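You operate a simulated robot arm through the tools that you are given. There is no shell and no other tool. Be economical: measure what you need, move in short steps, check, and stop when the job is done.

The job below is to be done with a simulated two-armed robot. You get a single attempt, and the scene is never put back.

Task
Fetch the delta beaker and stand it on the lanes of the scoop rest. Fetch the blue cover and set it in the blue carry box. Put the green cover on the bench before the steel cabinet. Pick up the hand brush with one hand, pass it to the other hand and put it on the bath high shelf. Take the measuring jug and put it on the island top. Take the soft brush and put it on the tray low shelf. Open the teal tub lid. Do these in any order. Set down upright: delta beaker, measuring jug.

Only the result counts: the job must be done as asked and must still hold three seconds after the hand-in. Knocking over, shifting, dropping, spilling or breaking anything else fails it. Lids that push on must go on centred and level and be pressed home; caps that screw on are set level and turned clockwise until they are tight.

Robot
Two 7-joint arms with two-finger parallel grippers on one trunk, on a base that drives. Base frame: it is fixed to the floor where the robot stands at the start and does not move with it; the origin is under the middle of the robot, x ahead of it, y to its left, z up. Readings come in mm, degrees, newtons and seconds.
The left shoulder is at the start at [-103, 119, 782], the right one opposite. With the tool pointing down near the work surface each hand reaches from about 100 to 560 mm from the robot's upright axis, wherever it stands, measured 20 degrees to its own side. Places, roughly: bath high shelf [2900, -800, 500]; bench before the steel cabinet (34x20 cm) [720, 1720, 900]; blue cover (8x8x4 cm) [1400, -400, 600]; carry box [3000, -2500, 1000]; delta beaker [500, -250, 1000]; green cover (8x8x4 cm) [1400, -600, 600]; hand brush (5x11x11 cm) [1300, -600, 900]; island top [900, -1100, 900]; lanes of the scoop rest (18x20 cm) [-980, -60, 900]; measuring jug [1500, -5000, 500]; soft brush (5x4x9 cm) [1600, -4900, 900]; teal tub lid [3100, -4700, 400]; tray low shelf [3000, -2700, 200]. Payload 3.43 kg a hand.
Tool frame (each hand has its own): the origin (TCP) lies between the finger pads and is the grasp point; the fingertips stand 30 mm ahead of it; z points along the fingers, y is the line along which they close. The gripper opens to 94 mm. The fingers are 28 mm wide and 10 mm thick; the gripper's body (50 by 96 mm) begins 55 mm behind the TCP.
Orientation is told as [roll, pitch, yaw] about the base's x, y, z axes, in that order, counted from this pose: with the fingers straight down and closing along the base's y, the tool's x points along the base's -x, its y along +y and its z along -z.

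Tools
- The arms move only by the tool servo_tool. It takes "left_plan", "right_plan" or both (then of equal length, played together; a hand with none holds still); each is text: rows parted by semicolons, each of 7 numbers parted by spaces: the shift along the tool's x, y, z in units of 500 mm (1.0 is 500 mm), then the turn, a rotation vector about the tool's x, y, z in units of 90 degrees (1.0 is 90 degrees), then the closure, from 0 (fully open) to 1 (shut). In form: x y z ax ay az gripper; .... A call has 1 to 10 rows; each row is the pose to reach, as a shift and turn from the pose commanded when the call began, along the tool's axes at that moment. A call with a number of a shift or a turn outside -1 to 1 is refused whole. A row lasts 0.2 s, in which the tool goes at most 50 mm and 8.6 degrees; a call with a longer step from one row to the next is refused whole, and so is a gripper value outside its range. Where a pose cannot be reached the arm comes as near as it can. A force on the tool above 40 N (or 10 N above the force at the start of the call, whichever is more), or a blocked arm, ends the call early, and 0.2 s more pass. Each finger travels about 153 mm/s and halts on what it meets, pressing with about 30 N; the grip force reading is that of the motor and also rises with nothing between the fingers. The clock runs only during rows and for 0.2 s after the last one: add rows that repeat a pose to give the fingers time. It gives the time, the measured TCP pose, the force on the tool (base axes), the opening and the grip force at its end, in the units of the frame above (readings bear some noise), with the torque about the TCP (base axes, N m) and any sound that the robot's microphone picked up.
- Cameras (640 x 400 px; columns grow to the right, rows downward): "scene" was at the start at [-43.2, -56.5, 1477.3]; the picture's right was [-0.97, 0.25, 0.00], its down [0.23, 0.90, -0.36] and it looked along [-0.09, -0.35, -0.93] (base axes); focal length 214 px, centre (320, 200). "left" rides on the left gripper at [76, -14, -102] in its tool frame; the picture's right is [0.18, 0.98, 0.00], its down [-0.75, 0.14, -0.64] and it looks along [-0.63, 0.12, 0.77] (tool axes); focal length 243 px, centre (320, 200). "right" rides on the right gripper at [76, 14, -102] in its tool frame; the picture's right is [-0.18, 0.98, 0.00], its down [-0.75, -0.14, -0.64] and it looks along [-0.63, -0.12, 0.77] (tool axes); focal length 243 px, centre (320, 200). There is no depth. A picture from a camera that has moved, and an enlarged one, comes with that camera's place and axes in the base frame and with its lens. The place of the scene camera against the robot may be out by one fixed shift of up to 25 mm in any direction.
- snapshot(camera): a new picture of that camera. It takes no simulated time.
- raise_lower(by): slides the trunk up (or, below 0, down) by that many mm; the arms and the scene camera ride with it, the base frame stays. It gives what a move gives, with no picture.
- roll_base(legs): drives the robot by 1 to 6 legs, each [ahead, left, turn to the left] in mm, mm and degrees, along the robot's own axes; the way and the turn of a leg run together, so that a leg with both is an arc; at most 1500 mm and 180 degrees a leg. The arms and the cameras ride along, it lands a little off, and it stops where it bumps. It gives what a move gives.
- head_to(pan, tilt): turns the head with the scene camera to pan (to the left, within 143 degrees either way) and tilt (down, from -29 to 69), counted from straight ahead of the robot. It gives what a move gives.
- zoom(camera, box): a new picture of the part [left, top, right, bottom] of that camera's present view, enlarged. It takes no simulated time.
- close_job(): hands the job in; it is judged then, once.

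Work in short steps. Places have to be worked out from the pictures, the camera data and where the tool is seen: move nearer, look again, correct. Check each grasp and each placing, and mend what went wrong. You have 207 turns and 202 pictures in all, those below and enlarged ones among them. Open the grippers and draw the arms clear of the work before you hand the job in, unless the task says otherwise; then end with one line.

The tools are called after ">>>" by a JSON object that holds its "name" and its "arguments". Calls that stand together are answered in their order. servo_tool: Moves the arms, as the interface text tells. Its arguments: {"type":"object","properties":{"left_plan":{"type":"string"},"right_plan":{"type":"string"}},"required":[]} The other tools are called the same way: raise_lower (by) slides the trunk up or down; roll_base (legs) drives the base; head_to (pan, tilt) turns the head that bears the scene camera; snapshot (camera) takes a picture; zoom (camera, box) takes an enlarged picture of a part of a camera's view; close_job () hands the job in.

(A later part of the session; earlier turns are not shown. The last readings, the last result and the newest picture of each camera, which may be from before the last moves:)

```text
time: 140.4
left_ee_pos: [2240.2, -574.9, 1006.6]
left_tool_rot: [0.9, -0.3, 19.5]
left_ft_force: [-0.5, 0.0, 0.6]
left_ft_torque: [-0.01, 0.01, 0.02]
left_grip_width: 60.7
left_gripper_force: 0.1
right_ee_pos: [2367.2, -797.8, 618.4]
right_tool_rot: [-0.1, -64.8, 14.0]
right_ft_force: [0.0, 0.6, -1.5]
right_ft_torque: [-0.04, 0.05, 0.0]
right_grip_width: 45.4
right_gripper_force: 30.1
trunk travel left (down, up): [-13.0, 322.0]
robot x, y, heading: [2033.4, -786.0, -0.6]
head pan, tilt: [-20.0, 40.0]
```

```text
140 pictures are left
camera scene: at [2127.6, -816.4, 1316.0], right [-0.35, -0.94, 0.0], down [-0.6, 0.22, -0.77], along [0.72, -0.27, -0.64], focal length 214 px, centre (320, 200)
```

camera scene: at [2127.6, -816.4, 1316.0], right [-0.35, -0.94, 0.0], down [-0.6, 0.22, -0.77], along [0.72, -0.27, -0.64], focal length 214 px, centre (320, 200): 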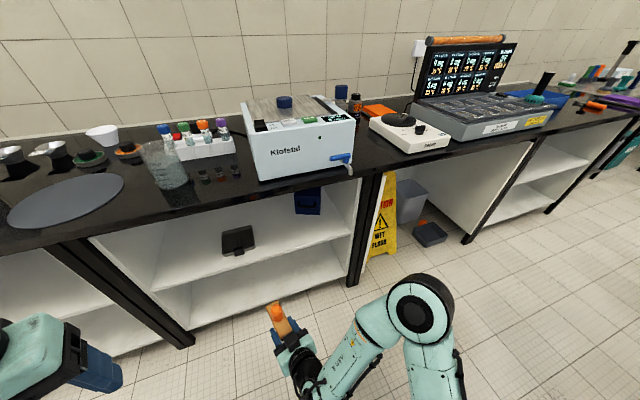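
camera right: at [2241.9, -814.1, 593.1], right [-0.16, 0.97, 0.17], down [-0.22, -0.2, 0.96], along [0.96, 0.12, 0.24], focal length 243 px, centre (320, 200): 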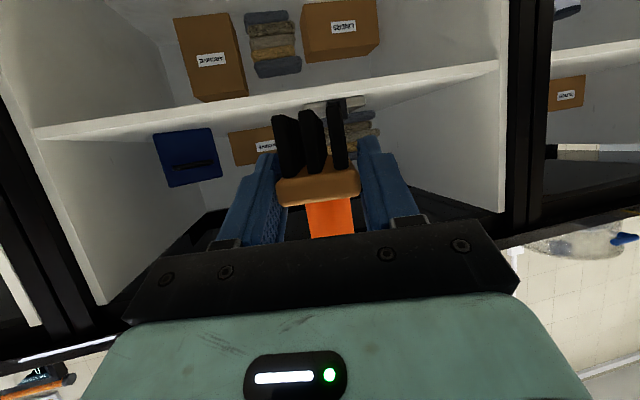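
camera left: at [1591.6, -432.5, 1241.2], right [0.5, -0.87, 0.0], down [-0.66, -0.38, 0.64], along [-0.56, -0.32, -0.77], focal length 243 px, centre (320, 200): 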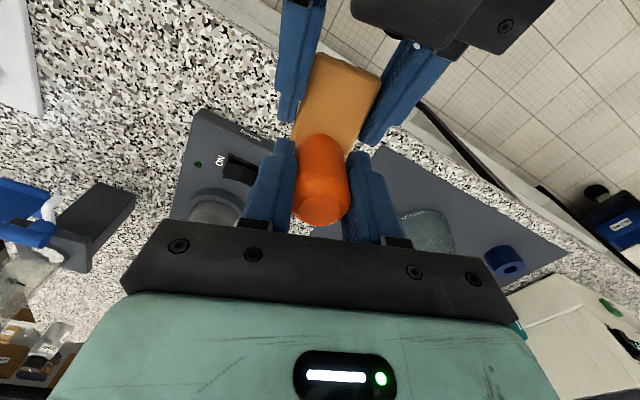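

The shelf surface computes to z of about 500 with its front edge at x of about 2725. I drive so the brush enters toward the free spot, stopping short first.

>>> {"name": "roll_base", "arguments": {"legs": [[0, -130, 0.5], [250, 0, 0]]}}

>>> {"name": "snapshot", "arguments": {"camera": "right"}}

>>> {"name": "head_to", "arguments": {"pan": -15, "tilt": 55}}

>>> {"name": "snapshot", "arguments": {"camera": "scene"}}

```text
time: 143.6
left_ee_pos: [2485.8, -704.2, 1007.6]
left_tool_rot: [0.9, -0.3, 20.2]
left_ft_force: [0.8, 0.3, 0.3]
left_ft_torque: [-0.04, -0.02, 0.0]
left_grip_width: 61.0
left_gripper_force: 0.1
right_ee_pos: [2615.5, -924.0, 617.8]
right_tool_rot: [-0.1, -64.8, 14.6]
right_ft_force: [1.0, 0.4, -1.8]
right_ft_torque: [0.0, 0.08, -0.02]
right_grip_width: 45.8
right_gripper_force: 29.7
trunk travel left (down, up): [-13.0, 322.0]
robot x, y, heading: [2279.0, -917.1, 0.3]
head pan, tilt: [-20.0, 40.0]
```

```text
139 pictures are left
camera right: at [2490.2, -942.0, 593.1], right [-0.17, 0.97, 0.17], down [-0.22, -0.2, 0.96], along [0.96, 0.13, 0.24], focal length 243 px, centre (320, 200)
```

right: 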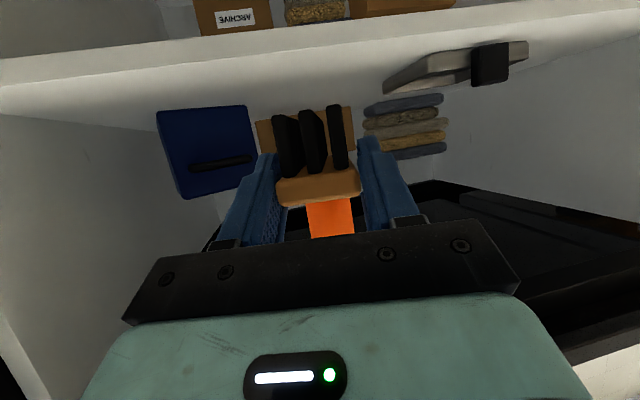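

```text
time: 144.4
left_ee_pos: [2485.5, -704.2, 1006.0]
left_tool_rot: [0.8, -0.2, 20.2]
left_ft_force: [-0.1, 0.6, 0.3]
left_ft_torque: [-0.02, -0.01, 0.01]
left_grip_width: 61.4
left_gripper_force: 0.1
right_ee_pos: [2614.8, -923.8, 618.3]
right_tool_rot: [-0.1, -64.8, 14.6]
right_ft_force: [0.6, -0.2, -0.7]
right_ft_torque: [-0.04, 0.04, -0.02]
right_grip_width: 45.5
right_gripper_force: 30.5
trunk travel left (down, up): [-13.0, 322.0]
robot x, y, heading: [2276.4, -910.3, 0.3]
head pan, tilt: [-15.0, 55.0]
```

```text
138 pictures are left
camera scene: at [2365.6, -935.2, 1295.4], right [-0.26, -0.97, 0.0], down [-0.79, 0.21, -0.57], along [0.56, -0.15, -0.82], focal length 214 px, centre (320, 200)
```

scene: 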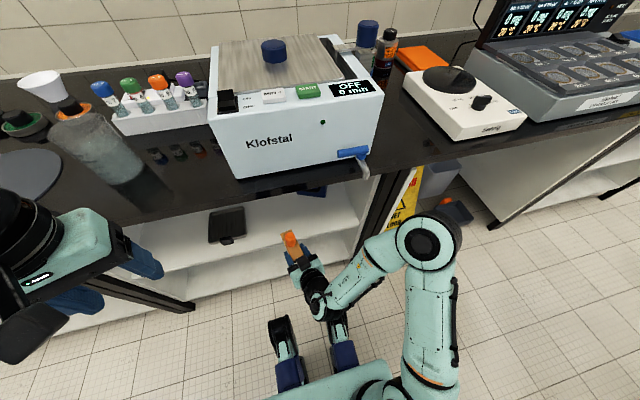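

I zoom the wrist view to measure the shelf front edge.

>>> {"name": "zoom", "arguments": {"camera": "right", "box": [200, 0, 520, 200]}}

```text
2.00 times, centred on (360, 100) of right
camera zoom: at [2490.0, -942.1, 593.1], right [-0.17, 0.97, 0.17], down [-0.22, -0.2, 0.96], along [0.96, 0.13, 0.24], focal length 485 px, centre (240, 400)
```

zoom: 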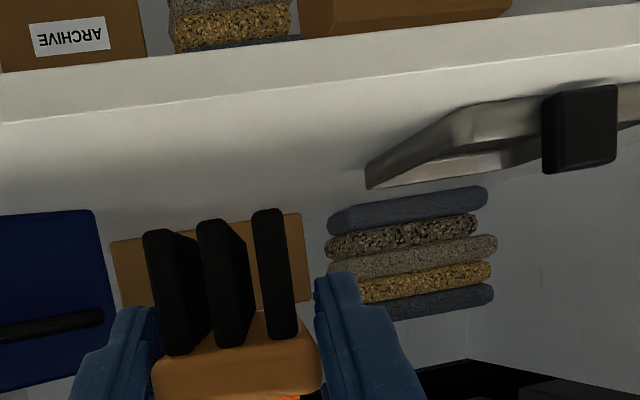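

The shelf top is at z of about 515-525. I drive 60 mm nearer and push the hand in with the brush base kept about 20 mm above the shelf.

>>> {"name": "roll_base", "arguments": {"legs": [[60, 0, 0]]}}

>>> {"name": "servo_tool", "arguments": {"right_plan": "-0.007 -0.012 0.046 0 0 0 0.7; -0.014 -0.023 0.092 0 0 0 0.7; -0.021 -0.035 0.138 0 0 0 0.7; -0.028 -0.046 0.184 0 0 0 0.7; -0.035 -0.058 0.23 0 0 0 0.7"}}

>>> {"name": "snapshot", "arguments": {"camera": "right"}}

>>> {"name": "zoom", "arguments": {"camera": "scene", "box": [200, 150, 400, 350]}}

```text
time: 145.4
left_ee_pos: [2545.7, -701.7, 1005.9]
left_tool_rot: [0.9, -0.4, 20.1]
left_ft_force: [1.0, 0.9, -1.3]
left_ft_torque: [0.04, 0.02, 0.01]
left_grip_width: 60.9
left_gripper_force: 0.0
right_ee_pos: [2674.2, -924.4, 618.3]
right_tool_rot: [0.0, -64.8, 14.6]
right_ft_force: [-0.2, 0.2, -1.6]
right_ft_torque: [-0.06, 0.02, 0.01]
right_grip_width: 45.5
right_gripper_force: 30.2
trunk travel left (down, up): [-13.0, 322.0]
robot x, y, heading: [2341.5, -914.5, 0.3]
head pan, tilt: [-15.0, 55.0]
```

```text
time: 146.6
left_ee_pos: [2545.6, -702.1, 1007.5]
left_tool_rot: [1.0, -0.3, 20.3]
left_ft_force: [-0.3, 0.6, -1.0]
left_ft_torque: [-0.01, -0.02, 0.0]
left_grip_width: 61.2
left_gripper_force: 0.1
right_ee_pos: [2790.1, -924.9, 584.0]
right_tool_rot: [-0.1, -64.8, 14.8]
right_ft_force: [0.2, 0.4, -0.3]
right_ft_torque: [-0.02, 0.03, 0.0]
right_grip_width: 45.4
right_gripper_force: 29.8
trunk travel left (down, up): [-13.0, 322.0]
robot x, y, heading: [2338.7, -914.6, 0.2]
head pan, tilt: [-15.0, 55.0]
```

```text
136 pictures are left
camera right: at [2665.4, -942.7, 559.5], right [-0.17, 0.97, 0.17], down [-0.22, -0.2, 0.96], along [0.96, 0.13, 0.24], focal length 243 px, centre (320, 200)
```

right: 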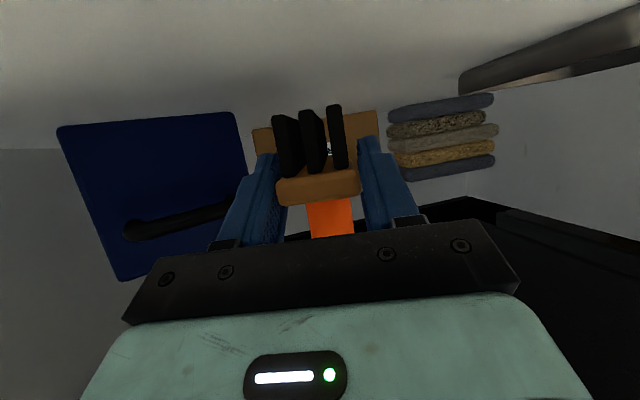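

```text
2.00 times, centred on (300, 250) of scene
camera zoom: at [2425.8, -935.0, 1295.3], right [-0.25, -0.97, 0.0], down [-0.79, 0.21, -0.57], along [0.55, -0.15, -0.82], focal length 429 px, centre (360, 100)
```

zoom: 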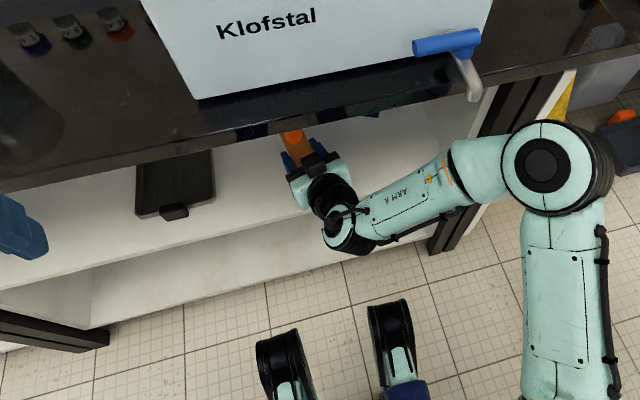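

The brush is over the shelf, so I lower it in small steps and watch the force.

>>> {"name": "servo_tool", "arguments": {"right_plan": "0.011 0 0.005 0 0 0 0.7; 0.0217 0 0.0102 0 0 0 0.7; 0.029 0 0.0136 0 0 0 0.7"}}

>>> {"name": "servo_tool", "arguments": {"right_plan": "0.0054 0 0.0026 0 0 0 0.7; 0.0109 0 0.0051 0 0 0 0.7; 0.0163 0 0.0077 0 0 0 0.7"}}

>>> {"name": "snapshot", "arguments": {"camera": "right"}}

```text
time: 147.4
left_ee_pos: [2544.9, -702.1, 1006.1]
left_tool_rot: [0.9, -0.4, 20.1]
left_ft_force: [0.0, -0.1, 0.1]
left_ft_torque: [0.0, 0.02, 0.02]
left_grip_width: 60.8
left_gripper_force: 0.1
right_ee_pos: [2790.5, -924.8, 574.6]
right_tool_rot: [-0.2, -64.6, 14.7]
right_ft_force: [-0.6, 0.0, -1.0]
right_ft_torque: [-0.02, 0.05, 0.02]
right_grip_width: 45.3
right_gripper_force: 30.1
right hand out of reach, approached as far as the arm can: row 3
trunk travel left (down, up): [-13.0, 322.0]
robot x, y, heading: [2338.4, -916.7, 0.2]
head pan, tilt: [-15.0, 55.0]
```

```text
time: 148.2
left_ee_pos: [2545.4, -701.8, 1007.0]
left_tool_rot: [0.9, -0.3, 20.1]
left_ft_force: [-0.2, 0.3, 0.7]
left_ft_torque: [-0.03, 0.03, -0.01]
left_grip_width: 61.1
left_gripper_force: 0.0
right_ee_pos: [2789.9, -925.5, 573.6]
right_tool_rot: [-0.1, -64.7, 14.6]
right_ft_force: [0.8, 0.8, -1.5]
right_ft_torque: [-0.01, 0.08, 0.0]
right_grip_width: 45.7
right_gripper_force: 30.5
right hand out of reach, approached as far as the arm can: row 1, 2, 3
trunk travel left (down, up): [-13.0, 322.0]
robot x, y, heading: [2342.6, -913.6, 0.2]
head pan, tilt: [-15.0, 55.0]
```

```text
134 pictures are left
camera right: at [2665.4, -942.0, 548.9], right [-0.17, 0.97, 0.17], down [-0.21, -0.2, 0.96], along [0.96, 0.13, 0.24], focal length 243 px, centre (320, 200)
```

right: 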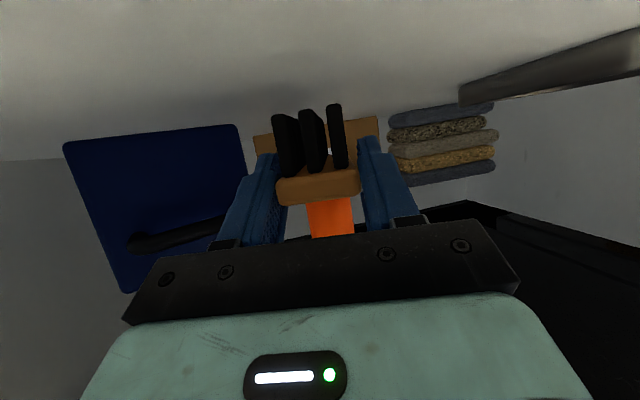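

The arm is at its limit downward, so I use the remaining trunk travel.

>>> {"name": "raise_lower", "arguments": {"by": -12}}

>>> {"name": "servo_tool", "arguments": {"right_plan": "0.02 0 -0.02 0 0 0 0.7; 0.04 0 -0.02 0 0 0 0.7"}}

```text
time: 148.8
left_ee_pos: [2544.9, -703.0, 994.4]
left_tool_rot: [0.9, -0.4, 20.2]
left_ft_force: [-0.8, 1.1, 0.2]
left_ft_torque: [-0.01, -0.01, -0.01]
left_grip_width: 60.8
left_gripper_force: 0.2
right_ee_pos: [2792.6, -926.2, 566.1]
right_tool_rot: [-0.3, -64.5, 14.6]
right_ft_force: [0.5, -0.2, -1.9]
right_ft_torque: [-0.01, 0.04, 0.01]
right_grip_width: 45.5
right_gripper_force: 30.1
trunk travel left (down, up): [-1.0, 334.0]
robot x, y, heading: [2335.6, -916.6, 0.3]
head pan, tilt: [-15.0, 55.0]
```

```text
time: 149.4
left_ee_pos: [2544.7, -703.0, 995.1]
left_tool_rot: [0.8, -0.3, 20.1]
left_ft_force: [0.4, -0.6, -0.4]
left_ft_torque: [0.01, -0.01, 0.02]
left_grip_width: 61.3
left_gripper_force: 0.2
right_ee_pos: [2792.9, -925.8, 566.0]
right_tool_rot: [-0.2, -64.6, 14.7]
right_ft_force: [-0.4, 0.1, -2.1]
right_ft_torque: [0.0, 0.03, 0.02]
right_grip_width: 45.5
right_gripper_force: 30.0
right hand out of reach, approached as far as the arm can: row 1, 2
trunk travel left (down, up): [-1.0, 334.0]
robot x, y, heading: [2337.8, -914.8, 0.4]
head pan, tilt: [-15.0, 55.0]
```

I try a more natural arm posture by moving the hand 80 mm to the right and testing the descent there.

>>> {"name": "servo_tool", "arguments": {"right_plan": "0.0043 -0.039 -0.009 0 0 0 0.7; 0.0086 -0.078 -0.018 0 0 0 0.7; 0.013 -0.116 -0.027 0 0 0 0.7; 0.0172 -0.155 -0.0365 0 0 0 0.7; 0.028 -0.155 -0.031 0 0 0 0.7; 0.039 -0.155 -0.026 0 0 0 0.7; 0.05 -0.155 -0.021 0 0 0 0.7"}}

>>> {"name": "snapshot", "arguments": {"camera": "right"}}

```text
time: 151.0
left_ee_pos: [2543.7, -703.0, 994.4]
left_tool_rot: [0.9, -0.4, 20.3]
left_ft_force: [-0.1, 0.0, -1.2]
left_ft_torque: [-0.03, 0.02, 0.03]
left_grip_width: 61.2
left_gripper_force: 0.1
right_ee_pos: [2791.7, -1004.5, 560.0]
right_tool_rot: [-0.2, -64.6, 14.6]
right_ft_force: [0.3, -1.6, -0.5]
right_ft_torque: [-0.04, -0.11, -0.06]
right_grip_width: 45.6
right_gripper_force: 30.8
right hand out of reach, approached as far as the arm can: row 1, 2, 3, 6, 7
trunk travel left (down, up): [-1.0, 334.0]
robot x, y, heading: [2340.1, -915.8, 0.2]
head pan, tilt: [-15.0, 55.0]
```

```text
133 pictures are left
camera right: at [2666.8, -1021.9, 536.0], right [-0.17, 0.97, 0.17], down [-0.21, -0.2, 0.96], along [0.96, 0.13, 0.24], focal length 243 px, centre (320, 200)
```

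right: 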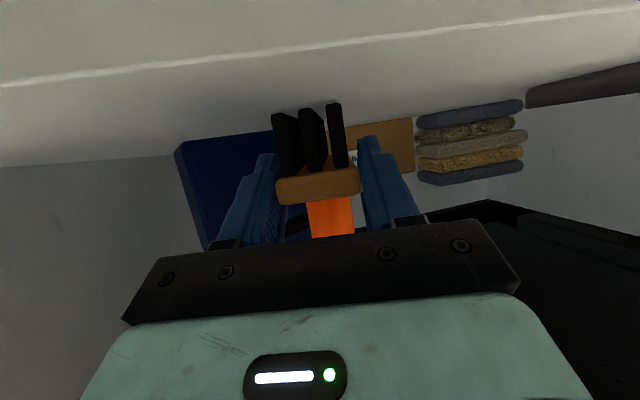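

By the edge geometry, bristle contact should be near TCP z of about 559, and I'm at 560. I try a bit lower while drawing back slightly.

>>> {"name": "servo_tool", "arguments": {"right_plan": "0.012 0 -0.012 0 0 0 0.7; 0.024 0 -0.022 0 0 0 0.7; 0.036 0 -0.028 0 0 0 0.7; 0.046 0 -0.026 0 0 0 0.7"}}

>>> {"name": "zoom", "arguments": {"camera": "right", "box": [230, 60, 430, 200]}}

```text
time: 152.0
left_ee_pos: [2544.2, -701.7, 994.2]
left_tool_rot: [0.8, -0.4, 20.2]
left_ft_force: [-0.6, 0.1, 1.2]
left_ft_torque: [-0.02, 0.01, -0.02]
left_grip_width: 61.3
left_gripper_force: 0.1
right_ee_pos: [2783.5, -1009.5, 558.6]
right_tool_rot: [0.4, -65.2, 15.2]
right_ft_force: [3.0, 7.0, 25.1]
right_ft_torque: [0.11, 0.17, -0.01]
right_grip_width: 45.9
right_gripper_force: 29.9
right hand out of reach, approached as far as the arm can: row 1, 2, 3, 4
trunk travel left (down, up): [-1.0, 334.0]
robot x, y, heading: [2339.6, -914.3, 0.3]
head pan, tilt: [-15.0, 55.0]
```

```text
2.86 times, centred on (330, 130) of right
camera zoom: at [2659.2, -1028.1, 532.9], right [-0.19, 0.97, 0.17], down [-0.22, -0.21, 0.95], along [0.96, 0.14, 0.25], focal length 693 px, centre (291, 400)
```

zoom: 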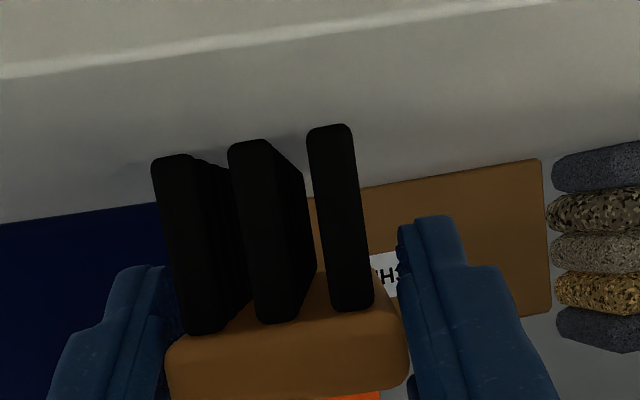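

Contact at 25 N: the brush is on the shelf. I release and look.

>>> {"name": "servo_tool", "arguments": {"right_plan": "0 0 0 0 0 0 0.5; 0 0 0 0 0 0 0.3; 0 0 0 0 0 0 0.2; 0 0 0 0 0 0 0.2"}}

>>> {"name": "snapshot", "arguments": {"camera": "right"}}

```text
time: 153.0
left_ee_pos: [2544.9, -703.3, 995.7]
left_tool_rot: [1.0, -0.4, 20.2]
left_ft_force: [-0.2, 0.0, 0.5]
left_ft_torque: [-0.01, 0.02, -0.04]
left_grip_width: 61.1
left_gripper_force: 0.1
right_ee_pos: [2783.5, -1010.2, 555.5]
right_tool_rot: [0.4, -64.7, 14.9]
right_ft_force: [-0.3, 0.0, 0.5]
right_ft_torque: [0.03, 0.01, -0.02]
right_grip_width: 74.9
right_gripper_force: 0.0
trunk travel left (down, up): [-1.0, 334.0]
robot x, y, heading: [2337.3, -913.3, 0.2]
head pan, tilt: [-15.0, 55.0]
```

```text
131 pictures are left
camera right: at [2659.4, -1029.4, 530.6], right [-0.18, 0.97, 0.17], down [-0.21, -0.21, 0.96], along [0.96, 0.14, 0.24], focal length 243 px, centre (320, 200)
```

right: 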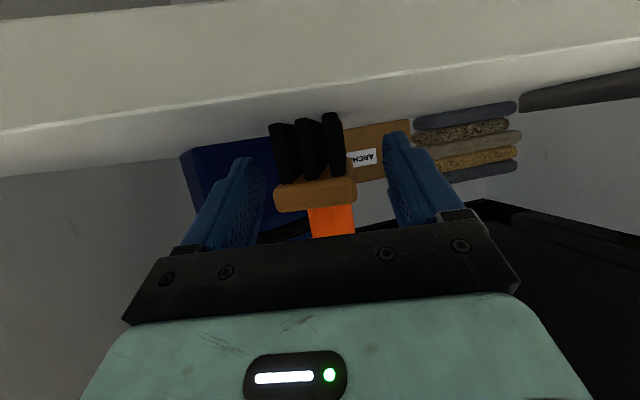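

The brush stands freely. I withdraw the hand horizontally and back off.

>>> {"name": "servo_tool", "arguments": {"right_plan": "0.014 0 -0.03 0 0 0 0.2; 0.035 0 -0.075 0 0 0 0.2; 0.06 0 -0.13 0 0 0 0.2; 0.09 0 -0.19 0 0 0 0.2"}}

>>> {"name": "snapshot", "arguments": {"camera": "right"}}

>>> {"name": "roll_base", "arguments": {"legs": [[-320, 0, 0]]}}

>>> {"name": "zoom", "arguments": {"camera": "scene", "box": [200, 0, 440, 150]}}

```text
time: 154.0
left_ee_pos: [2544.4, -702.5, 995.7]
left_tool_rot: [0.8, -0.3, 20.2]
left_ft_force: [0.1, -0.6, 0.8]
left_ft_torque: [-0.01, 0.01, 0.0]
left_grip_width: 60.8
left_gripper_force: 0.1
right_ee_pos: [2691.2, -1044.1, 559.2]
right_tool_rot: [0.2, -64.6, 14.8]
right_ft_force: [0.4, 1.0, 0.0]
right_ft_torque: [-0.01, 0.02, 0.04]
right_grip_width: 75.2
right_gripper_force: 0.2
right hand out of reach, approached as far as the arm can: row 1, 2, 3, 4
trunk travel left (down, up): [-1.0, 334.0]
robot x, y, heading: [2342.3, -915.1, 0.2]
head pan, tilt: [-15.0, 55.0]
```

```text
130 pictures are left
camera right: at [2566.8, -1061.6, 534.1], right [-0.17, 0.97, 0.17], down [-0.21, -0.2, 0.96], along [0.96, 0.13, 0.24], focal length 243 px, centre (320, 200)
```

right: 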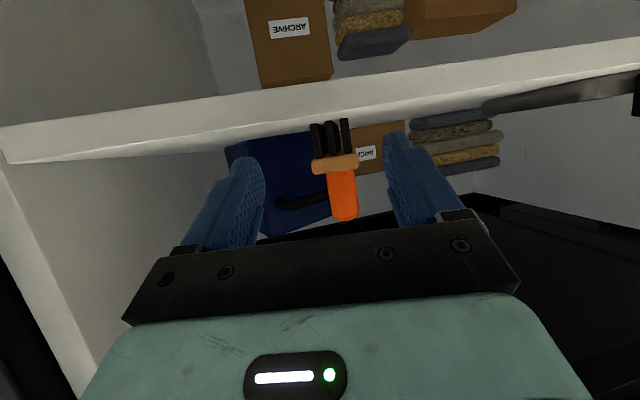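

```text
time: 156.1
left_ee_pos: [2225.7, -704.5, 994.7]
left_tool_rot: [0.9, -0.3, 20.1]
left_ft_force: [0.6, -0.7, -0.6]
left_ft_torque: [-0.02, -0.01, 0.04]
left_grip_width: 61.1
left_gripper_force: 0.1
right_ee_pos: [2370.4, -1046.1, 558.7]
right_tool_rot: [0.1, -64.5, 14.4]
right_ft_force: [0.3, -0.7, -0.7]
right_ft_torque: [0.02, 0.01, -0.02]
right_grip_width: 75.0
right_gripper_force: 0.1
trunk travel left (down, up): [-1.0, 334.0]
robot x, y, heading: [2021.6, -914.3, -0.2]
head pan, tilt: [-15.0, 55.0]
```

```text
2.67 times, centred on (320, 75) of scene
camera zoom: at [2106.0, -935.9, 1287.0], right [-0.26, -0.97, 0.0], down [-0.79, 0.21, -0.57], along [0.55, -0.15, -0.82], focal length 572 px, centre (320, 533)
```

zoom: 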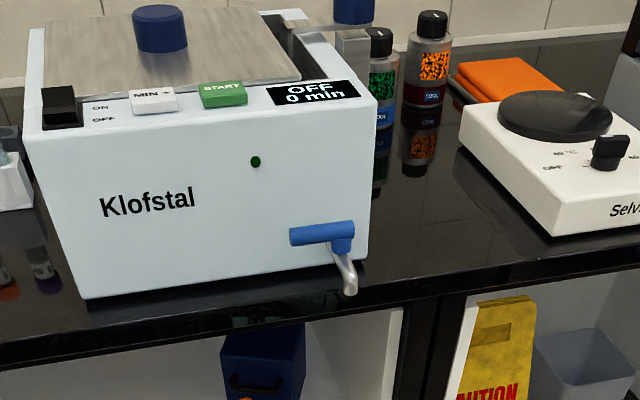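

The brush stands on the bath high shelf. I now pose both hands for the covers (about 50° tilt, z of about 690), then turn toward the island.

>>> {"name": "servo_tool", "arguments": {"left_plan": "-0.018 -0.023 0.075 0.0121 -0.0687 0.026 0.35; -0.036 -0.046 0.15 0.0242 -0.1374 0.052 0.35; -0.055 -0.068 0.225 0.0363 -0.2061 0.0779 0.35; -0.073 -0.091 0.3 0.0485 -0.2749 0.1039 0.35; -0.091 -0.114 0.375 0.0606 -0.3436 0.1299 0.35; -0.11 -0.137 0.45 0.0727 -0.4123 0.1559 0.35; -0.128 -0.159 0.525 0.0848 -0.481 0.1818 0.35; -0.146 -0.182 0.6 0.0969 -0.5497 0.2078 0.35", "right_plan": "-0.029 0 -0.014 0.018 0.02 0.0085 0.2; -0.059 0 -0.028 0.036 0.04 0.017 0.2; -0.088 0 -0.042 0.054 0.061 0.0255 0.2; -0.118 0 -0.056 0.072 0.081 0.034 0.2; -0.147 0 -0.069 0.091 0.101 0.0425 0.2; -0.176 0 -0.083 0.109 0.121 0.051 0.2; -0.206 0 -0.097 0.127 0.142 0.0595 0.2; -0.235 0 -0.111 0.145 0.162 0.068 0.2"}}

>>> {"name": "roll_base", "arguments": {"legs": [[0, 0, 180], [0, -440, 0]]}}

>>> {"name": "head_to", "arguments": {"pan": 0, "tilt": 40}}

>>> {"name": "snapshot", "arguments": {"camera": "scene"}}

```text
time: 157.9
left_ee_pos: [2337.7, -760.9, 698.1]
left_tool_rot: [1.4, -49.9, -1.1]
left_ft_force: [-0.2, -0.8, 0.4]
left_ft_torque: [-0.02, 0.01, 0.04]
left_grip_width: 60.9
left_gripper_force: 0.1
left hand out of reach, approached as far as the arm can: row 8
right_ee_pos: [2372.6, -1045.7, 687.9]
right_tool_rot: [-2.8, -49.9, 2.4]
right_ft_force: [0.8, 0.5, -0.2]
right_ft_torque: [0.04, 0.0, -0.04]
right_grip_width: 75.1
right_gripper_force: 0.0
right hand out of reach, approached as far as the arm can: row 1, 2, 3, 4
trunk travel left (down, up): [-1.0, 334.0]
robot x, y, heading: [2017.8, -915.7, 0.1]
head pan, tilt: [-15.0, 55.0]
```

```text
time: 169.7
left_ee_pos: [1699.5, -620.4, 698.5]
left_tool_rot: [1.6, -49.9, 178.6]
left_ft_force: [-0.4, -0.2, -0.4]
left_ft_torque: [-0.04, 0.0, -0.02]
left_grip_width: 61.2
left_gripper_force: 0.0
right_ee_pos: [1665.8, -336.4, 688.3]
right_tool_rot: [-2.9, -50.0, -177.7]
right_ft_force: [-0.8, 0.7, -0.3]
right_ft_torque: [-0.02, 0.02, 0.0]
right_grip_width: 75.0
right_gripper_force: 0.1
trunk travel left (down, up): [-1.0, 334.0]
robot x, y, heading: [2016.5, -472.4, 179.7]
head pan, tilt: [-15.0, 55.0]
```

```text
time: 170.5
left_ee_pos: [1699.7, -621.5, 699.2]
left_tool_rot: [1.5, -49.9, 178.7]
left_ft_force: [-0.3, 0.5, 0.1]
left_ft_torque: [-0.03, 0.01, -0.06]
left_grip_width: 61.4
left_gripper_force: 0.0
right_ee_pos: [1665.6, -337.0, 687.5]
right_tool_rot: [-3.0, -50.0, -177.6]
right_ft_force: [-0.1, 0.5, 0.2]
right_ft_torque: [-0.02, 0.0, -0.03]
right_grip_width: 75.1
right_gripper_force: 0.2
trunk travel left (down, up): [-1.0, 334.0]
robot x, y, heading: [2020.7, -466.9, 179.6]
head pan, tilt: [0.0, 40.0]
```

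```text
128 pictures are left
camera scene: at [1942.4, -470.6, 1307.6], right [0.0, 1.0, 0.0], down [0.64, 0.0, -0.77], along [-0.77, 0.0, -0.64], focal length 214 px, centre (320, 200)
```

scene: 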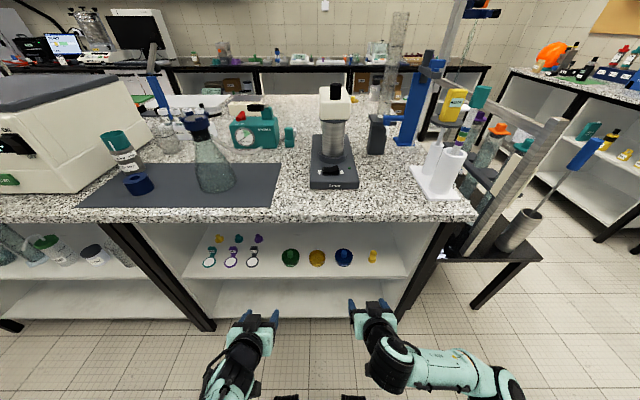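

Both arms are posed. I look at the covers through both wrist cameras and a scene zoom.

>>> {"name": "snapshot", "arguments": {"camera": "right"}}

>>> {"name": "snapshot", "arguments": {"camera": "left"}}

>>> {"name": "zoom", "arguments": {"camera": "scene", "box": [190, 220, 410, 300]}}

```text
127 pictures are left
camera right: at [1793.9, -350.1, 695.3], right [-0.12, -0.99, 0.11], down [0.01, 0.11, 0.99], along [-0.99, 0.12, -0.01], focal length 243 px, centre (320, 200)
```

right: 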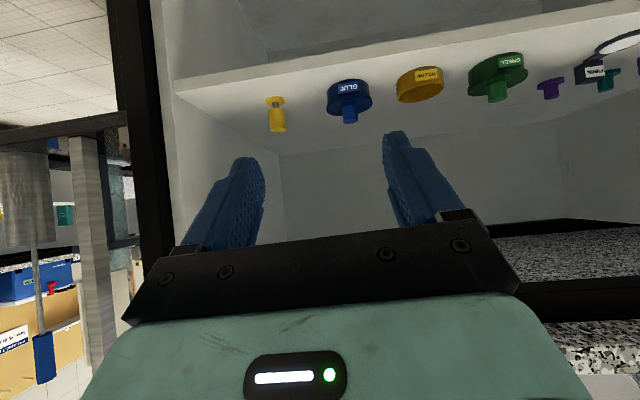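

```text
126 pictures are left
camera left: at [1826.2, -607.7, 704.3], right [0.11, -0.99, -0.12], down [0.01, -0.12, 0.99], along [-0.99, -0.11, -0.01], focal length 243 px, centre (320, 200)
```

left: 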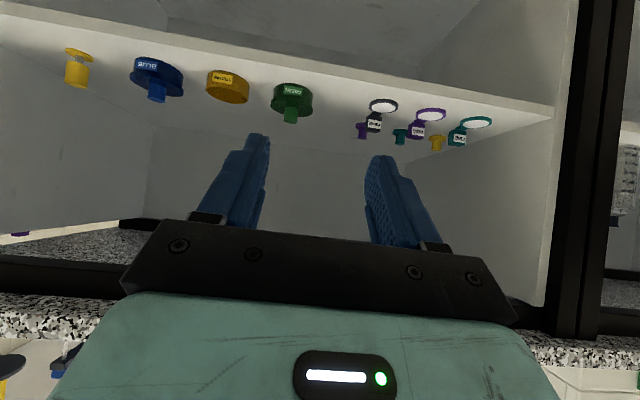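

```text
2.91 times, centred on (300, 260) of scene
camera zoom: at [1942.4, -470.6, 1307.6], right [0.0, 1.0, 0.0], down [0.64, 0.0, -0.77], along [-0.77, 0.0, -0.64], focal length 624 px, centre (378, 26)
```

zoom: 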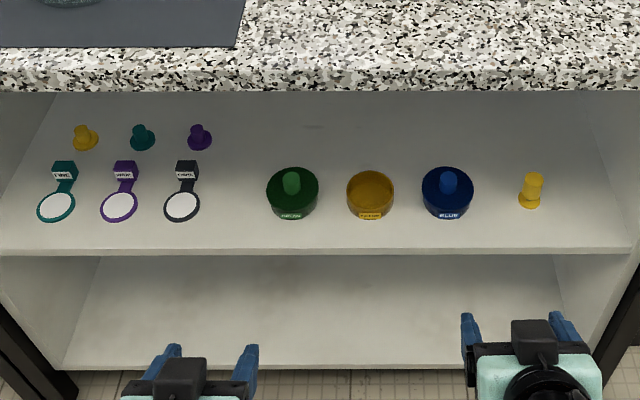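

Triangulated: the blue knob is at about (1396,-366,558), the green at about (1398,-588,557), and the shelf at about 522. I drive 165 mm nearer.

>>> {"name": "roll_base", "arguments": {"legs": [[165, 0, 0]]}}

>>> {"name": "servo_tool", "arguments": {"left_plan": "0 0 0 0.006 0 -0.009 0.35; 0 0 0 0.006 0 -0.009 0.35", "right_plan": "0 0 0 -0.0127 0 0.0164 0.35; 0 0 0 -0.0127 0 0.0164 0.35"}}

>>> {"name": "snapshot", "arguments": {"camera": "right"}}

>>> {"name": "snapshot", "arguments": {"camera": "left"}}

```text
time: 171.9
left_ee_pos: [1534.6, -621.0, 698.2]
left_tool_rot: [1.5, -49.9, 178.8]
left_ft_force: [0.0, -0.4, -0.7]
left_ft_torque: [-0.06, 0.01, -0.03]
left_grip_width: 61.1
left_gripper_force: 0.0
right_ee_pos: [1499.8, -336.8, 688.6]
right_tool_rot: [-2.9, -49.9, -177.5]
right_ft_force: [0.1, -0.6, -1.3]
right_ft_torque: [0.02, 0.03, 0.0]
right_grip_width: 75.2
right_gripper_force: 0.2
trunk travel left (down, up): [-1.0, 334.0]
robot x, y, heading: [1851.0, -466.6, 179.9]
head pan, tilt: [0.0, 40.0]
```

```text
time: 172.5
left_ee_pos: [1535.0, -620.5, 698.6]
left_tool_rot: [0.0, -49.9, 179.9]
left_ft_force: [0.7, -0.3, 0.3]
left_ft_torque: [0.01, -0.02, 0.0]
left_grip_width: 61.0
left_gripper_force: 0.1
right_ee_pos: [1501.2, -336.8, 687.6]
right_tool_rot: [0.0, -50.0, -179.9]
right_ft_force: [0.0, 0.7, -0.3]
right_ft_torque: [0.0, -0.01, 0.01]
right_grip_width: 60.9
right_gripper_force: 0.0
trunk travel left (down, up): [-1.0, 334.0]
robot x, y, heading: [1855.3, -468.6, 180.1]
head pan, tilt: [0.0, 40.0]
```

```text
124 pictures are left
camera right: at [1628.7, -349.9, 695.7], right [-0.12, -0.98, 0.14], down [0.01, 0.14, 0.99], along [-0.99, 0.12, -0.01], focal length 243 px, centre (320, 200)
```

right: 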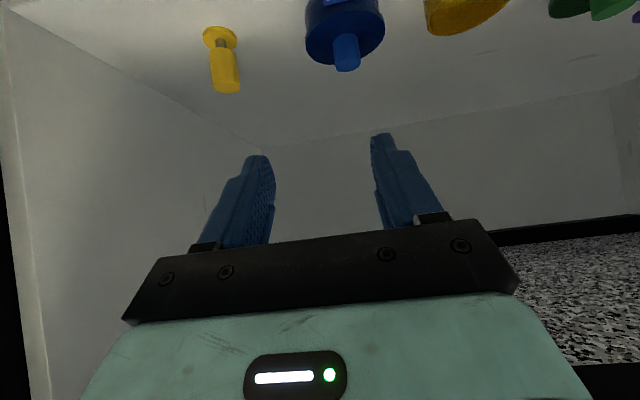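

```text
123 pictures are left
camera left: at [1661.1, -607.3, 704.7], right [0.12, -0.98, -0.14], down [0.01, -0.14, 0.99], along [-0.99, -0.12, -0.01], focal length 243 px, centre (320, 200)
```

left: 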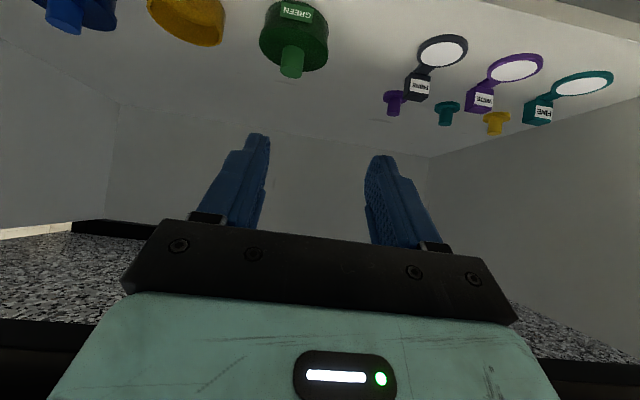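

Knob positions are refined to blue about (1403,-366,562) and green about (1405,-587,562). I bring both hands to pre-grasp points 80 mm behind along the fingers.

>>> {"name": "servo_tool", "arguments": {"left_plan": "0.014 -0.022 0.057 0 0 0 0.35; 0.029 -0.045 0.115 0 0 0 0.35; 0.043 -0.067 0.172 0 0 0 0.35", "right_plan": "0.022 0.019 0.036 0 0 0 0.35; 0.044 0.039 0.072 0 0 0 0.35; 0.066 0.058 0.108 0 0 0 0.35"}}

>>> {"name": "snapshot", "arguments": {"camera": "right"}}

>>> {"name": "snapshot", "arguments": {"camera": "left"}}

```text
time: 173.3
left_ee_pos: [1482.2, -587.7, 626.2]
left_tool_rot: [0.0, -49.9, 180.0]
left_ft_force: [-0.7, 0.2, -0.5]
left_ft_torque: [-0.01, -0.02, 0.02]
left_grip_width: 61.0
left_gripper_force: 0.0
right_ee_pos: [1479.6, -365.3, 627.9]
right_tool_rot: [0.0, -50.0, -180.0]
right_ft_force: [-0.1, 0.0, -1.5]
right_ft_torque: [-0.02, 0.02, 0.02]
right_grip_width: 61.1
right_gripper_force: 0.0
trunk travel left (down, up): [-1.0, 334.0]
robot x, y, heading: [1855.8, -467.6, 180.2]
head pan, tilt: [0.0, 40.0]
```

```text
122 pictures are left
camera right: at [1608.0, -378.7, 635.6], right [-0.12, -0.98, 0.14], down [0.01, 0.14, 0.99], along [-0.99, 0.12, -0.01], focal length 243 px, centre (320, 200)
```

right: 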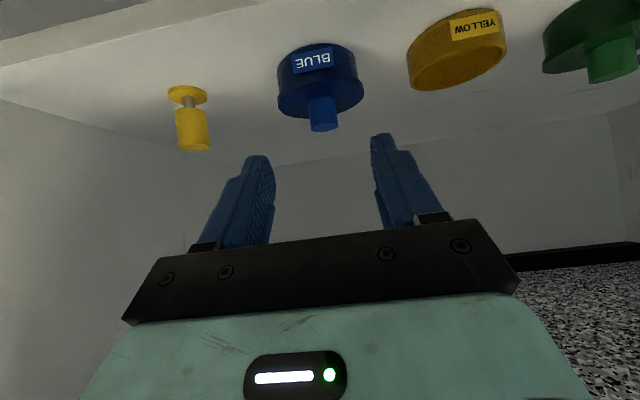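

```text
121 pictures are left
camera left: at [1608.7, -573.3, 632.2], right [0.12, -0.98, -0.14], down [0.01, -0.14, 0.99], along [-0.99, -0.12, -0.01], focal length 243 px, centre (320, 200)
```

left: 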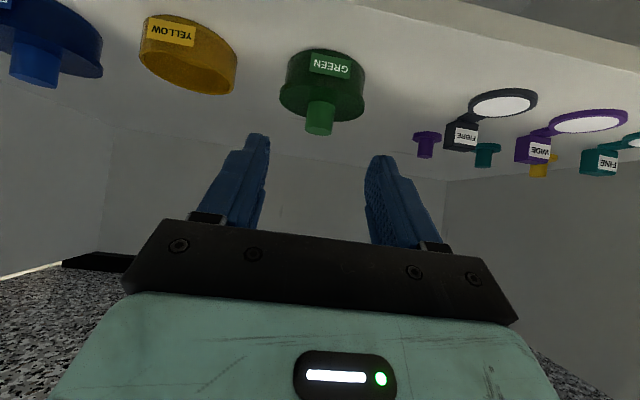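

The GREEN and BLUE labels are confirmed. I advance both hands 70% of the remaining way and look again.

>>> {"name": "servo_tool", "arguments": {"left_plan": "-0.005 0.001 0.045 0 0 0 0.4; -0.008 0.002 0.09 0 0 0 0.4; -0.011 0.003 0.125 0 0 0 0.4", "right_plan": "-0.003 0.001 0.045 0 0 0 0.4; -0.005 0.002 0.09 0 0 0 0.4; -0.007 0.002 0.125 0 0 0 0.4"}}

>>> {"name": "snapshot", "arguments": {"camera": "right"}}

>>> {"name": "snapshot", "arguments": {"camera": "left"}}

```text
time: 174.1
left_ee_pos: [1430.9, -589.0, 591.3]
left_tool_rot: [0.0, -49.9, -180.0]
left_ft_force: [1.0, 0.5, 0.0]
left_ft_torque: [0.0, -0.03, 0.06]
left_grip_width: 56.5
left_gripper_force: 0.1
right_ee_pos: [1430.3, -367.0, 590.6]
right_tool_rot: [0.0, -50.0, -180.0]
right_ft_force: [0.2, 0.0, -0.3]
right_ft_torque: [0.0, -0.01, 0.02]
right_grip_width: 56.2
right_gripper_force: 0.1
trunk travel left (down, up): [-1.0, 334.0]
robot x, y, heading: [1855.0, -467.7, 179.7]
head pan, tilt: [0.0, 40.0]
```

```text
120 pictures are left
camera right: at [1557.8, -379.7, 598.1], right [-0.12, -0.98, 0.14], down [0.01, 0.14, 0.99], along [-0.99, 0.12, -0.01], focal length 243 px, centre (320, 200)
```

right: 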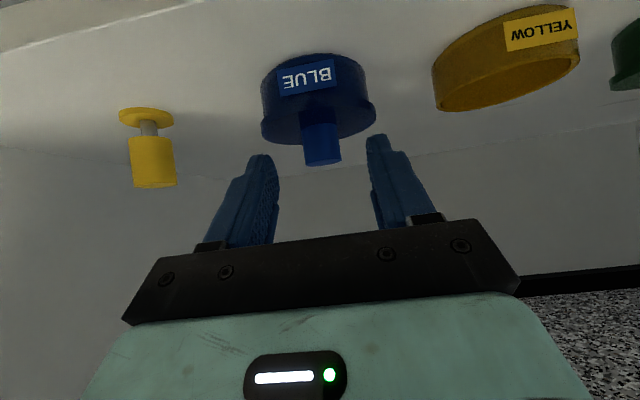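

```text
119 pictures are left
camera left: at [1558.0, -575.5, 596.8], right [0.12, -0.98, -0.14], down [0.01, -0.14, 0.99], along [-0.99, -0.12, -0.01], focal length 243 px, centre (320, 200)
```

left: 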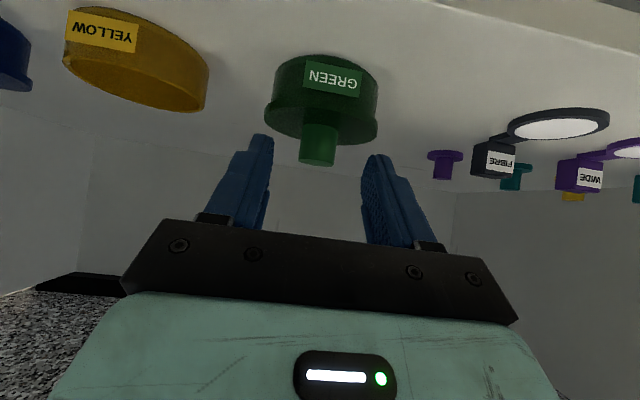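

The flange tops are at z of about 540, with knobs up to 570 at x of about 1386. I advance to the final grasp pose and close both grippers.

>>> {"name": "servo_tool", "arguments": {"left_plan": "-0.004 0.003 0.03 0 0 0 0.4; -0.0075 0.003 0.062 0 0 0 0.4; -0.0075 0.003 0.062 0 0 0 0.65; -0.0075 0.003 0.062 0 0 0 0.85; -0.0075 0.003 0.062 0 0 0 0.85; -0.0075 0.003 0.062 0 0 0 0.85", "right_plan": "-0.004 -0.005 0.03 0 0 0 0.4; -0.0075 -0.005 0.062 0 0 0 0.4; -0.0075 -0.005 0.062 0 0 0 0.65; -0.0075 -0.005 0.062 0 0 0 0.85; -0.0075 -0.005 0.062 0 0 0 0.85; -0.0075 -0.005 0.062 0 0 0 0.85"}}

>>> {"name": "snapshot", "arguments": {"camera": "right"}}

>>> {"name": "snapshot", "arguments": {"camera": "left"}}

```text
time: 175.0
left_ee_pos: [1400.1, -591.0, 580.4]
left_tool_rot: [-0.6, -51.3, -179.6]
left_ft_force: [-2.2, 0.4, 10.0]
left_ft_torque: [-0.11, 0.27, 0.0]
left_grip_width: 22.9
left_gripper_force: 7.9
right_ee_pos: [1402.2, -367.0, 580.3]
right_tool_rot: [0.3, -51.0, -180.0]
right_ft_force: [0.9, 0.3, 7.6]
right_ft_torque: [0.06, 0.07, 0.01]
right_grip_width: 22.8
right_gripper_force: 7.2
trunk travel left (down, up): [-1.0, 334.0]
robot x, y, heading: [1856.2, -467.1, 179.8]
head pan, tilt: [0.0, 40.0]
stopped in row 4 (left hand): the force on the tool passed its limit at 46 N (the readings are from after the stop); the commanded pose is now the measured one
```

```text
118 pictures are left
camera right: at [1529.6, -378.9, 585.7], right [-0.11, -0.98, 0.15], down [0.02, 0.14, 0.99], along [-0.99, 0.11, 0.01], focal length 243 px, centre (320, 200)
```

right: 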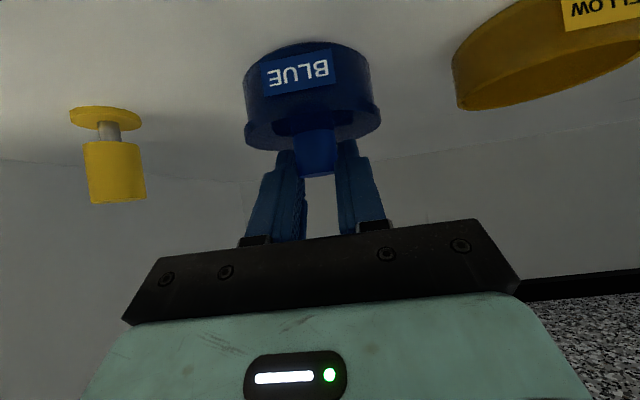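

```text
117 pictures are left
camera left: at [1527.1, -576.6, 583.5], right [0.11, -0.98, -0.15], down [0.03, -0.15, 0.99], along [-0.99, -0.12, 0.01], focal length 243 px, centre (320, 200)
```

left: 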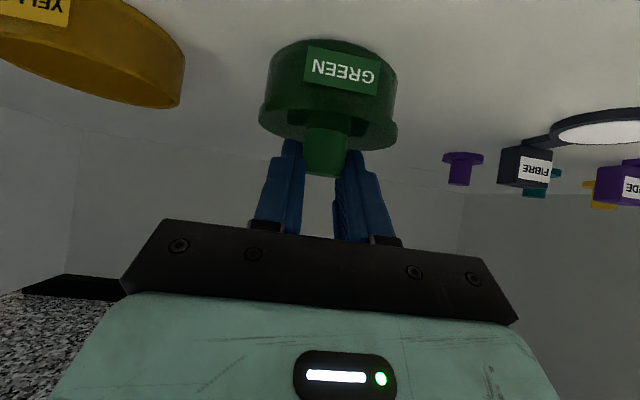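

The fingertips touched the flanges and the grippers are already on the knobs at 23 mm. I relieve 2 mm upward and finish closing.

>>> {"name": "servo_tool", "arguments": {"left_plan": "-0.003 0 -0.0026 0 0 0 0.7; -0.003 0 -0.0026 0 0 0 0.85; -0.003 0 -0.0026 0 0 0 0.85; -0.003 0 -0.0026 0 0 0 0.85", "right_plan": "-0.003 0 -0.0026 0 0 0 0.7; -0.003 0 -0.0026 0 0 0 0.85; -0.003 0 -0.0026 0 0 0 0.85; -0.003 0 -0.0026 0 0 0 0.85"}}

>>> {"name": "servo_tool", "arguments": {"left_plan": "-0.02 0 -0.018 0 0 0 0.85; -0.05 0 -0.042 0 0 0 0.85; -0.08 0 -0.068 0 0 0 0.85", "right_plan": "-0.02 0 -0.018 0 0 0 0.85; -0.05 0 -0.042 0 0 0 0.85; -0.08 0 -0.068 0 0 0 0.85"}}

>>> {"name": "snapshot", "arguments": {"camera": "right"}}

>>> {"name": "snapshot", "arguments": {"camera": "left"}}

```text
time: 176.0
left_ee_pos: [1402.6, -590.8, 579.2]
left_tool_rot: [-0.4, -50.9, -179.7]
left_ft_force: [-2.5, 1.8, 8.3]
left_ft_torque: [-0.1, 0.23, -0.01]
left_grip_width: 21.2
left_gripper_force: 30.3
right_ee_pos: [1401.9, -365.3, 579.8]
right_tool_rot: [0.2, -50.8, -179.9]
right_ft_force: [-2.2, 0.0, 3.9]
right_ft_torque: [-0.03, 0.17, -0.02]
right_grip_width: 21.3
right_gripper_force: 29.7
trunk travel left (down, up): [-1.0, 334.0]
robot x, y, heading: [1852.5, -468.5, 179.8]
head pan, tilt: [0.0, 40.0]
```

```text
time: 176.8
left_ee_pos: [1401.7, -590.7, 631.6]
left_tool_rot: [-0.4, -50.8, -179.7]
left_ft_force: [-1.2, -0.6, 0.1]
left_ft_torque: [-0.02, -0.01, 0.01]
left_grip_width: 21.4
left_gripper_force: 29.7
right_ee_pos: [1403.3, -365.3, 632.6]
right_tool_rot: [0.2, -50.8, -180.0]
right_ft_force: [0.5, -0.1, 0.0]
right_ft_torque: [0.03, -0.01, -0.02]
right_grip_width: 21.3
right_gripper_force: 30.2
trunk travel left (down, up): [-1.0, 334.0]
robot x, y, heading: [1854.1, -471.8, 179.7]
head pan, tilt: [0.0, 40.0]
```

```text
116 pictures are left
camera right: at [1530.9, -378.1, 638.7], right [-0.11, -0.98, 0.15], down [0.02, 0.14, 0.99], along [-0.99, 0.11, 0.0], focal length 243 px, centre (320, 200)
```

right: 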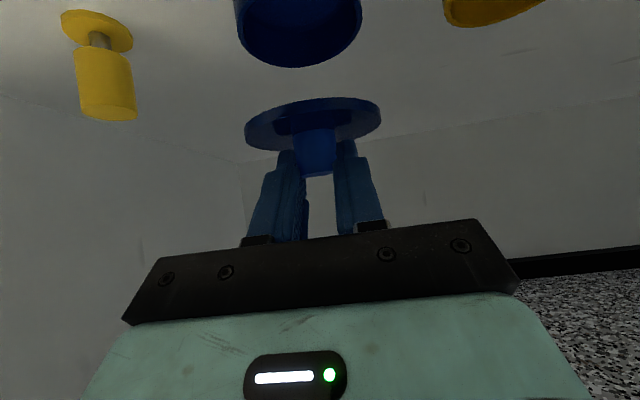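

```text
115 pictures are left
camera left: at [1528.9, -577.3, 636.4], right [0.12, -0.98, -0.15], down [0.02, -0.15, 0.99], along [-0.99, -0.12, 0.0], focal length 243 px, centre (320, 200)
```

left: 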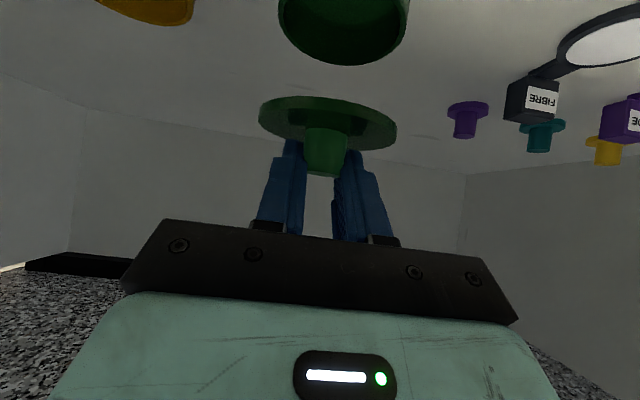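

Both covers are lifted off their pots at 21 mm grips. I back off, raise the trunk and drive north toward the steel cabinet bench.

>>> {"name": "roll_base", "arguments": {"legs": [[-240, 0, 0]]}}

>>> {"name": "raise_lower", "arguments": {"by": 330}}

>>> {"name": "roll_base", "arguments": {"legs": [[0, 0, -90], [1000, 0, 0], [490, 0, 0], [0, 0, 90], [1370, 0, 0]]}}

>>> {"name": "head_to", "arguments": {"pan": -75, "tilt": 30}}

>>> {"name": "snapshot", "arguments": {"camera": "scene"}}

```text
time: 178.6
left_ee_pos: [1641.2, -590.8, 631.8]
left_tool_rot: [-0.4, -50.9, -179.6]
left_ft_force: [0.2, 0.3, -0.3]
left_ft_torque: [-0.02, -0.03, 0.01]
left_grip_width: 21.0
left_gripper_force: 30.1
right_ee_pos: [1640.3, -366.8, 631.9]
right_tool_rot: [0.3, -50.8, -179.9]
right_ft_force: [0.6, -0.2, -1.0]
right_ft_torque: [0.02, 0.0, 0.02]
right_grip_width: 21.0
right_gripper_force: 30.1
trunk travel left (down, up): [-1.0, 334.0]
robot x, y, heading: [2094.0, -465.9, 179.9]
head pan, tilt: [0.0, 40.0]
```

```text
time: 181.8
left_ee_pos: [1642.2, -592.8, 962.3]
left_tool_rot: [-0.3, -50.9, -179.7]
left_ft_force: [0.3, 0.8, -0.4]
left_ft_torque: [-0.01, 0.03, 0.0]
left_grip_width: 21.3
left_gripper_force: 30.5
right_ee_pos: [1641.3, -365.0, 961.8]
right_tool_rot: [0.2, -50.8, -179.9]
right_ft_force: [-0.5, -0.2, 0.4]
right_ft_torque: [0.02, 0.01, 0.02]
right_grip_width: 21.4
right_gripper_force: 30.4
trunk travel left (down, up): [-331.0, 4.0]
robot x, y, heading: [2094.8, -467.3, 179.8]
head pan, tilt: [0.0, 40.0]
```

```text
time: 203.6
left_ee_pos: [288.5, 892.0, 960.9]
left_tool_rot: [-0.4, -50.8, -179.7]
left_ft_force: [0.6, -0.2, -0.7]
left_ft_torque: [-0.01, 0.03, 0.03]
left_grip_width: 21.2
left_gripper_force: 29.8
right_ee_pos: [288.3, 1118.3, 963.6]
right_tool_rot: [0.3, -50.8, -180.0]
right_ft_force: [0.1, 0.6, -0.1]
right_ft_torque: [0.0, 0.02, 0.03]
right_grip_width: 21.3
right_gripper_force: 29.6
trunk travel left (down, up): [-331.0, 4.0]
robot x, y, heading: [739.6, 1017.7, 179.9]
head pan, tilt: [0.0, 40.0]
```

```text
time: 205.1
left_ee_pos: [286.5, 893.3, 962.0]
left_tool_rot: [-0.4, -50.7, -179.7]
left_ft_force: [-1.2, 0.3, -1.1]
left_ft_torque: [-0.01, 0.0, 0.0]
left_grip_width: 21.0
left_gripper_force: 29.7
right_ee_pos: [287.5, 1117.8, 962.1]
right_tool_rot: [0.2, -50.7, -180.0]
right_ft_force: [-0.7, -0.8, 0.0]
right_ft_torque: [-0.01, -0.01, 0.04]
right_grip_width: 21.4
right_gripper_force: 30.0
trunk travel left (down, up): [-331.0, 4.0]
robot x, y, heading: [740.2, 1015.3, 179.7]
head pan, tilt: [-75.0, 30.0]
```

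```text
114 pictures are left
camera scene: at [774.4, 1100.0, 1659.4], right [0.97, 0.26, 0.0], down [0.13, -0.48, -0.87], along [-0.22, 0.84, -0.5], focal length 214 px, centre (320, 200)
```

scene: 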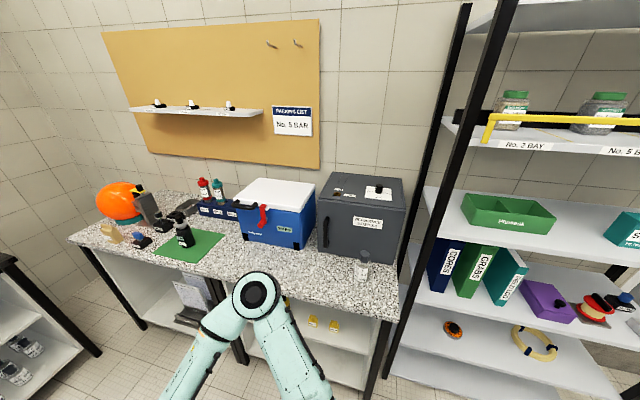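

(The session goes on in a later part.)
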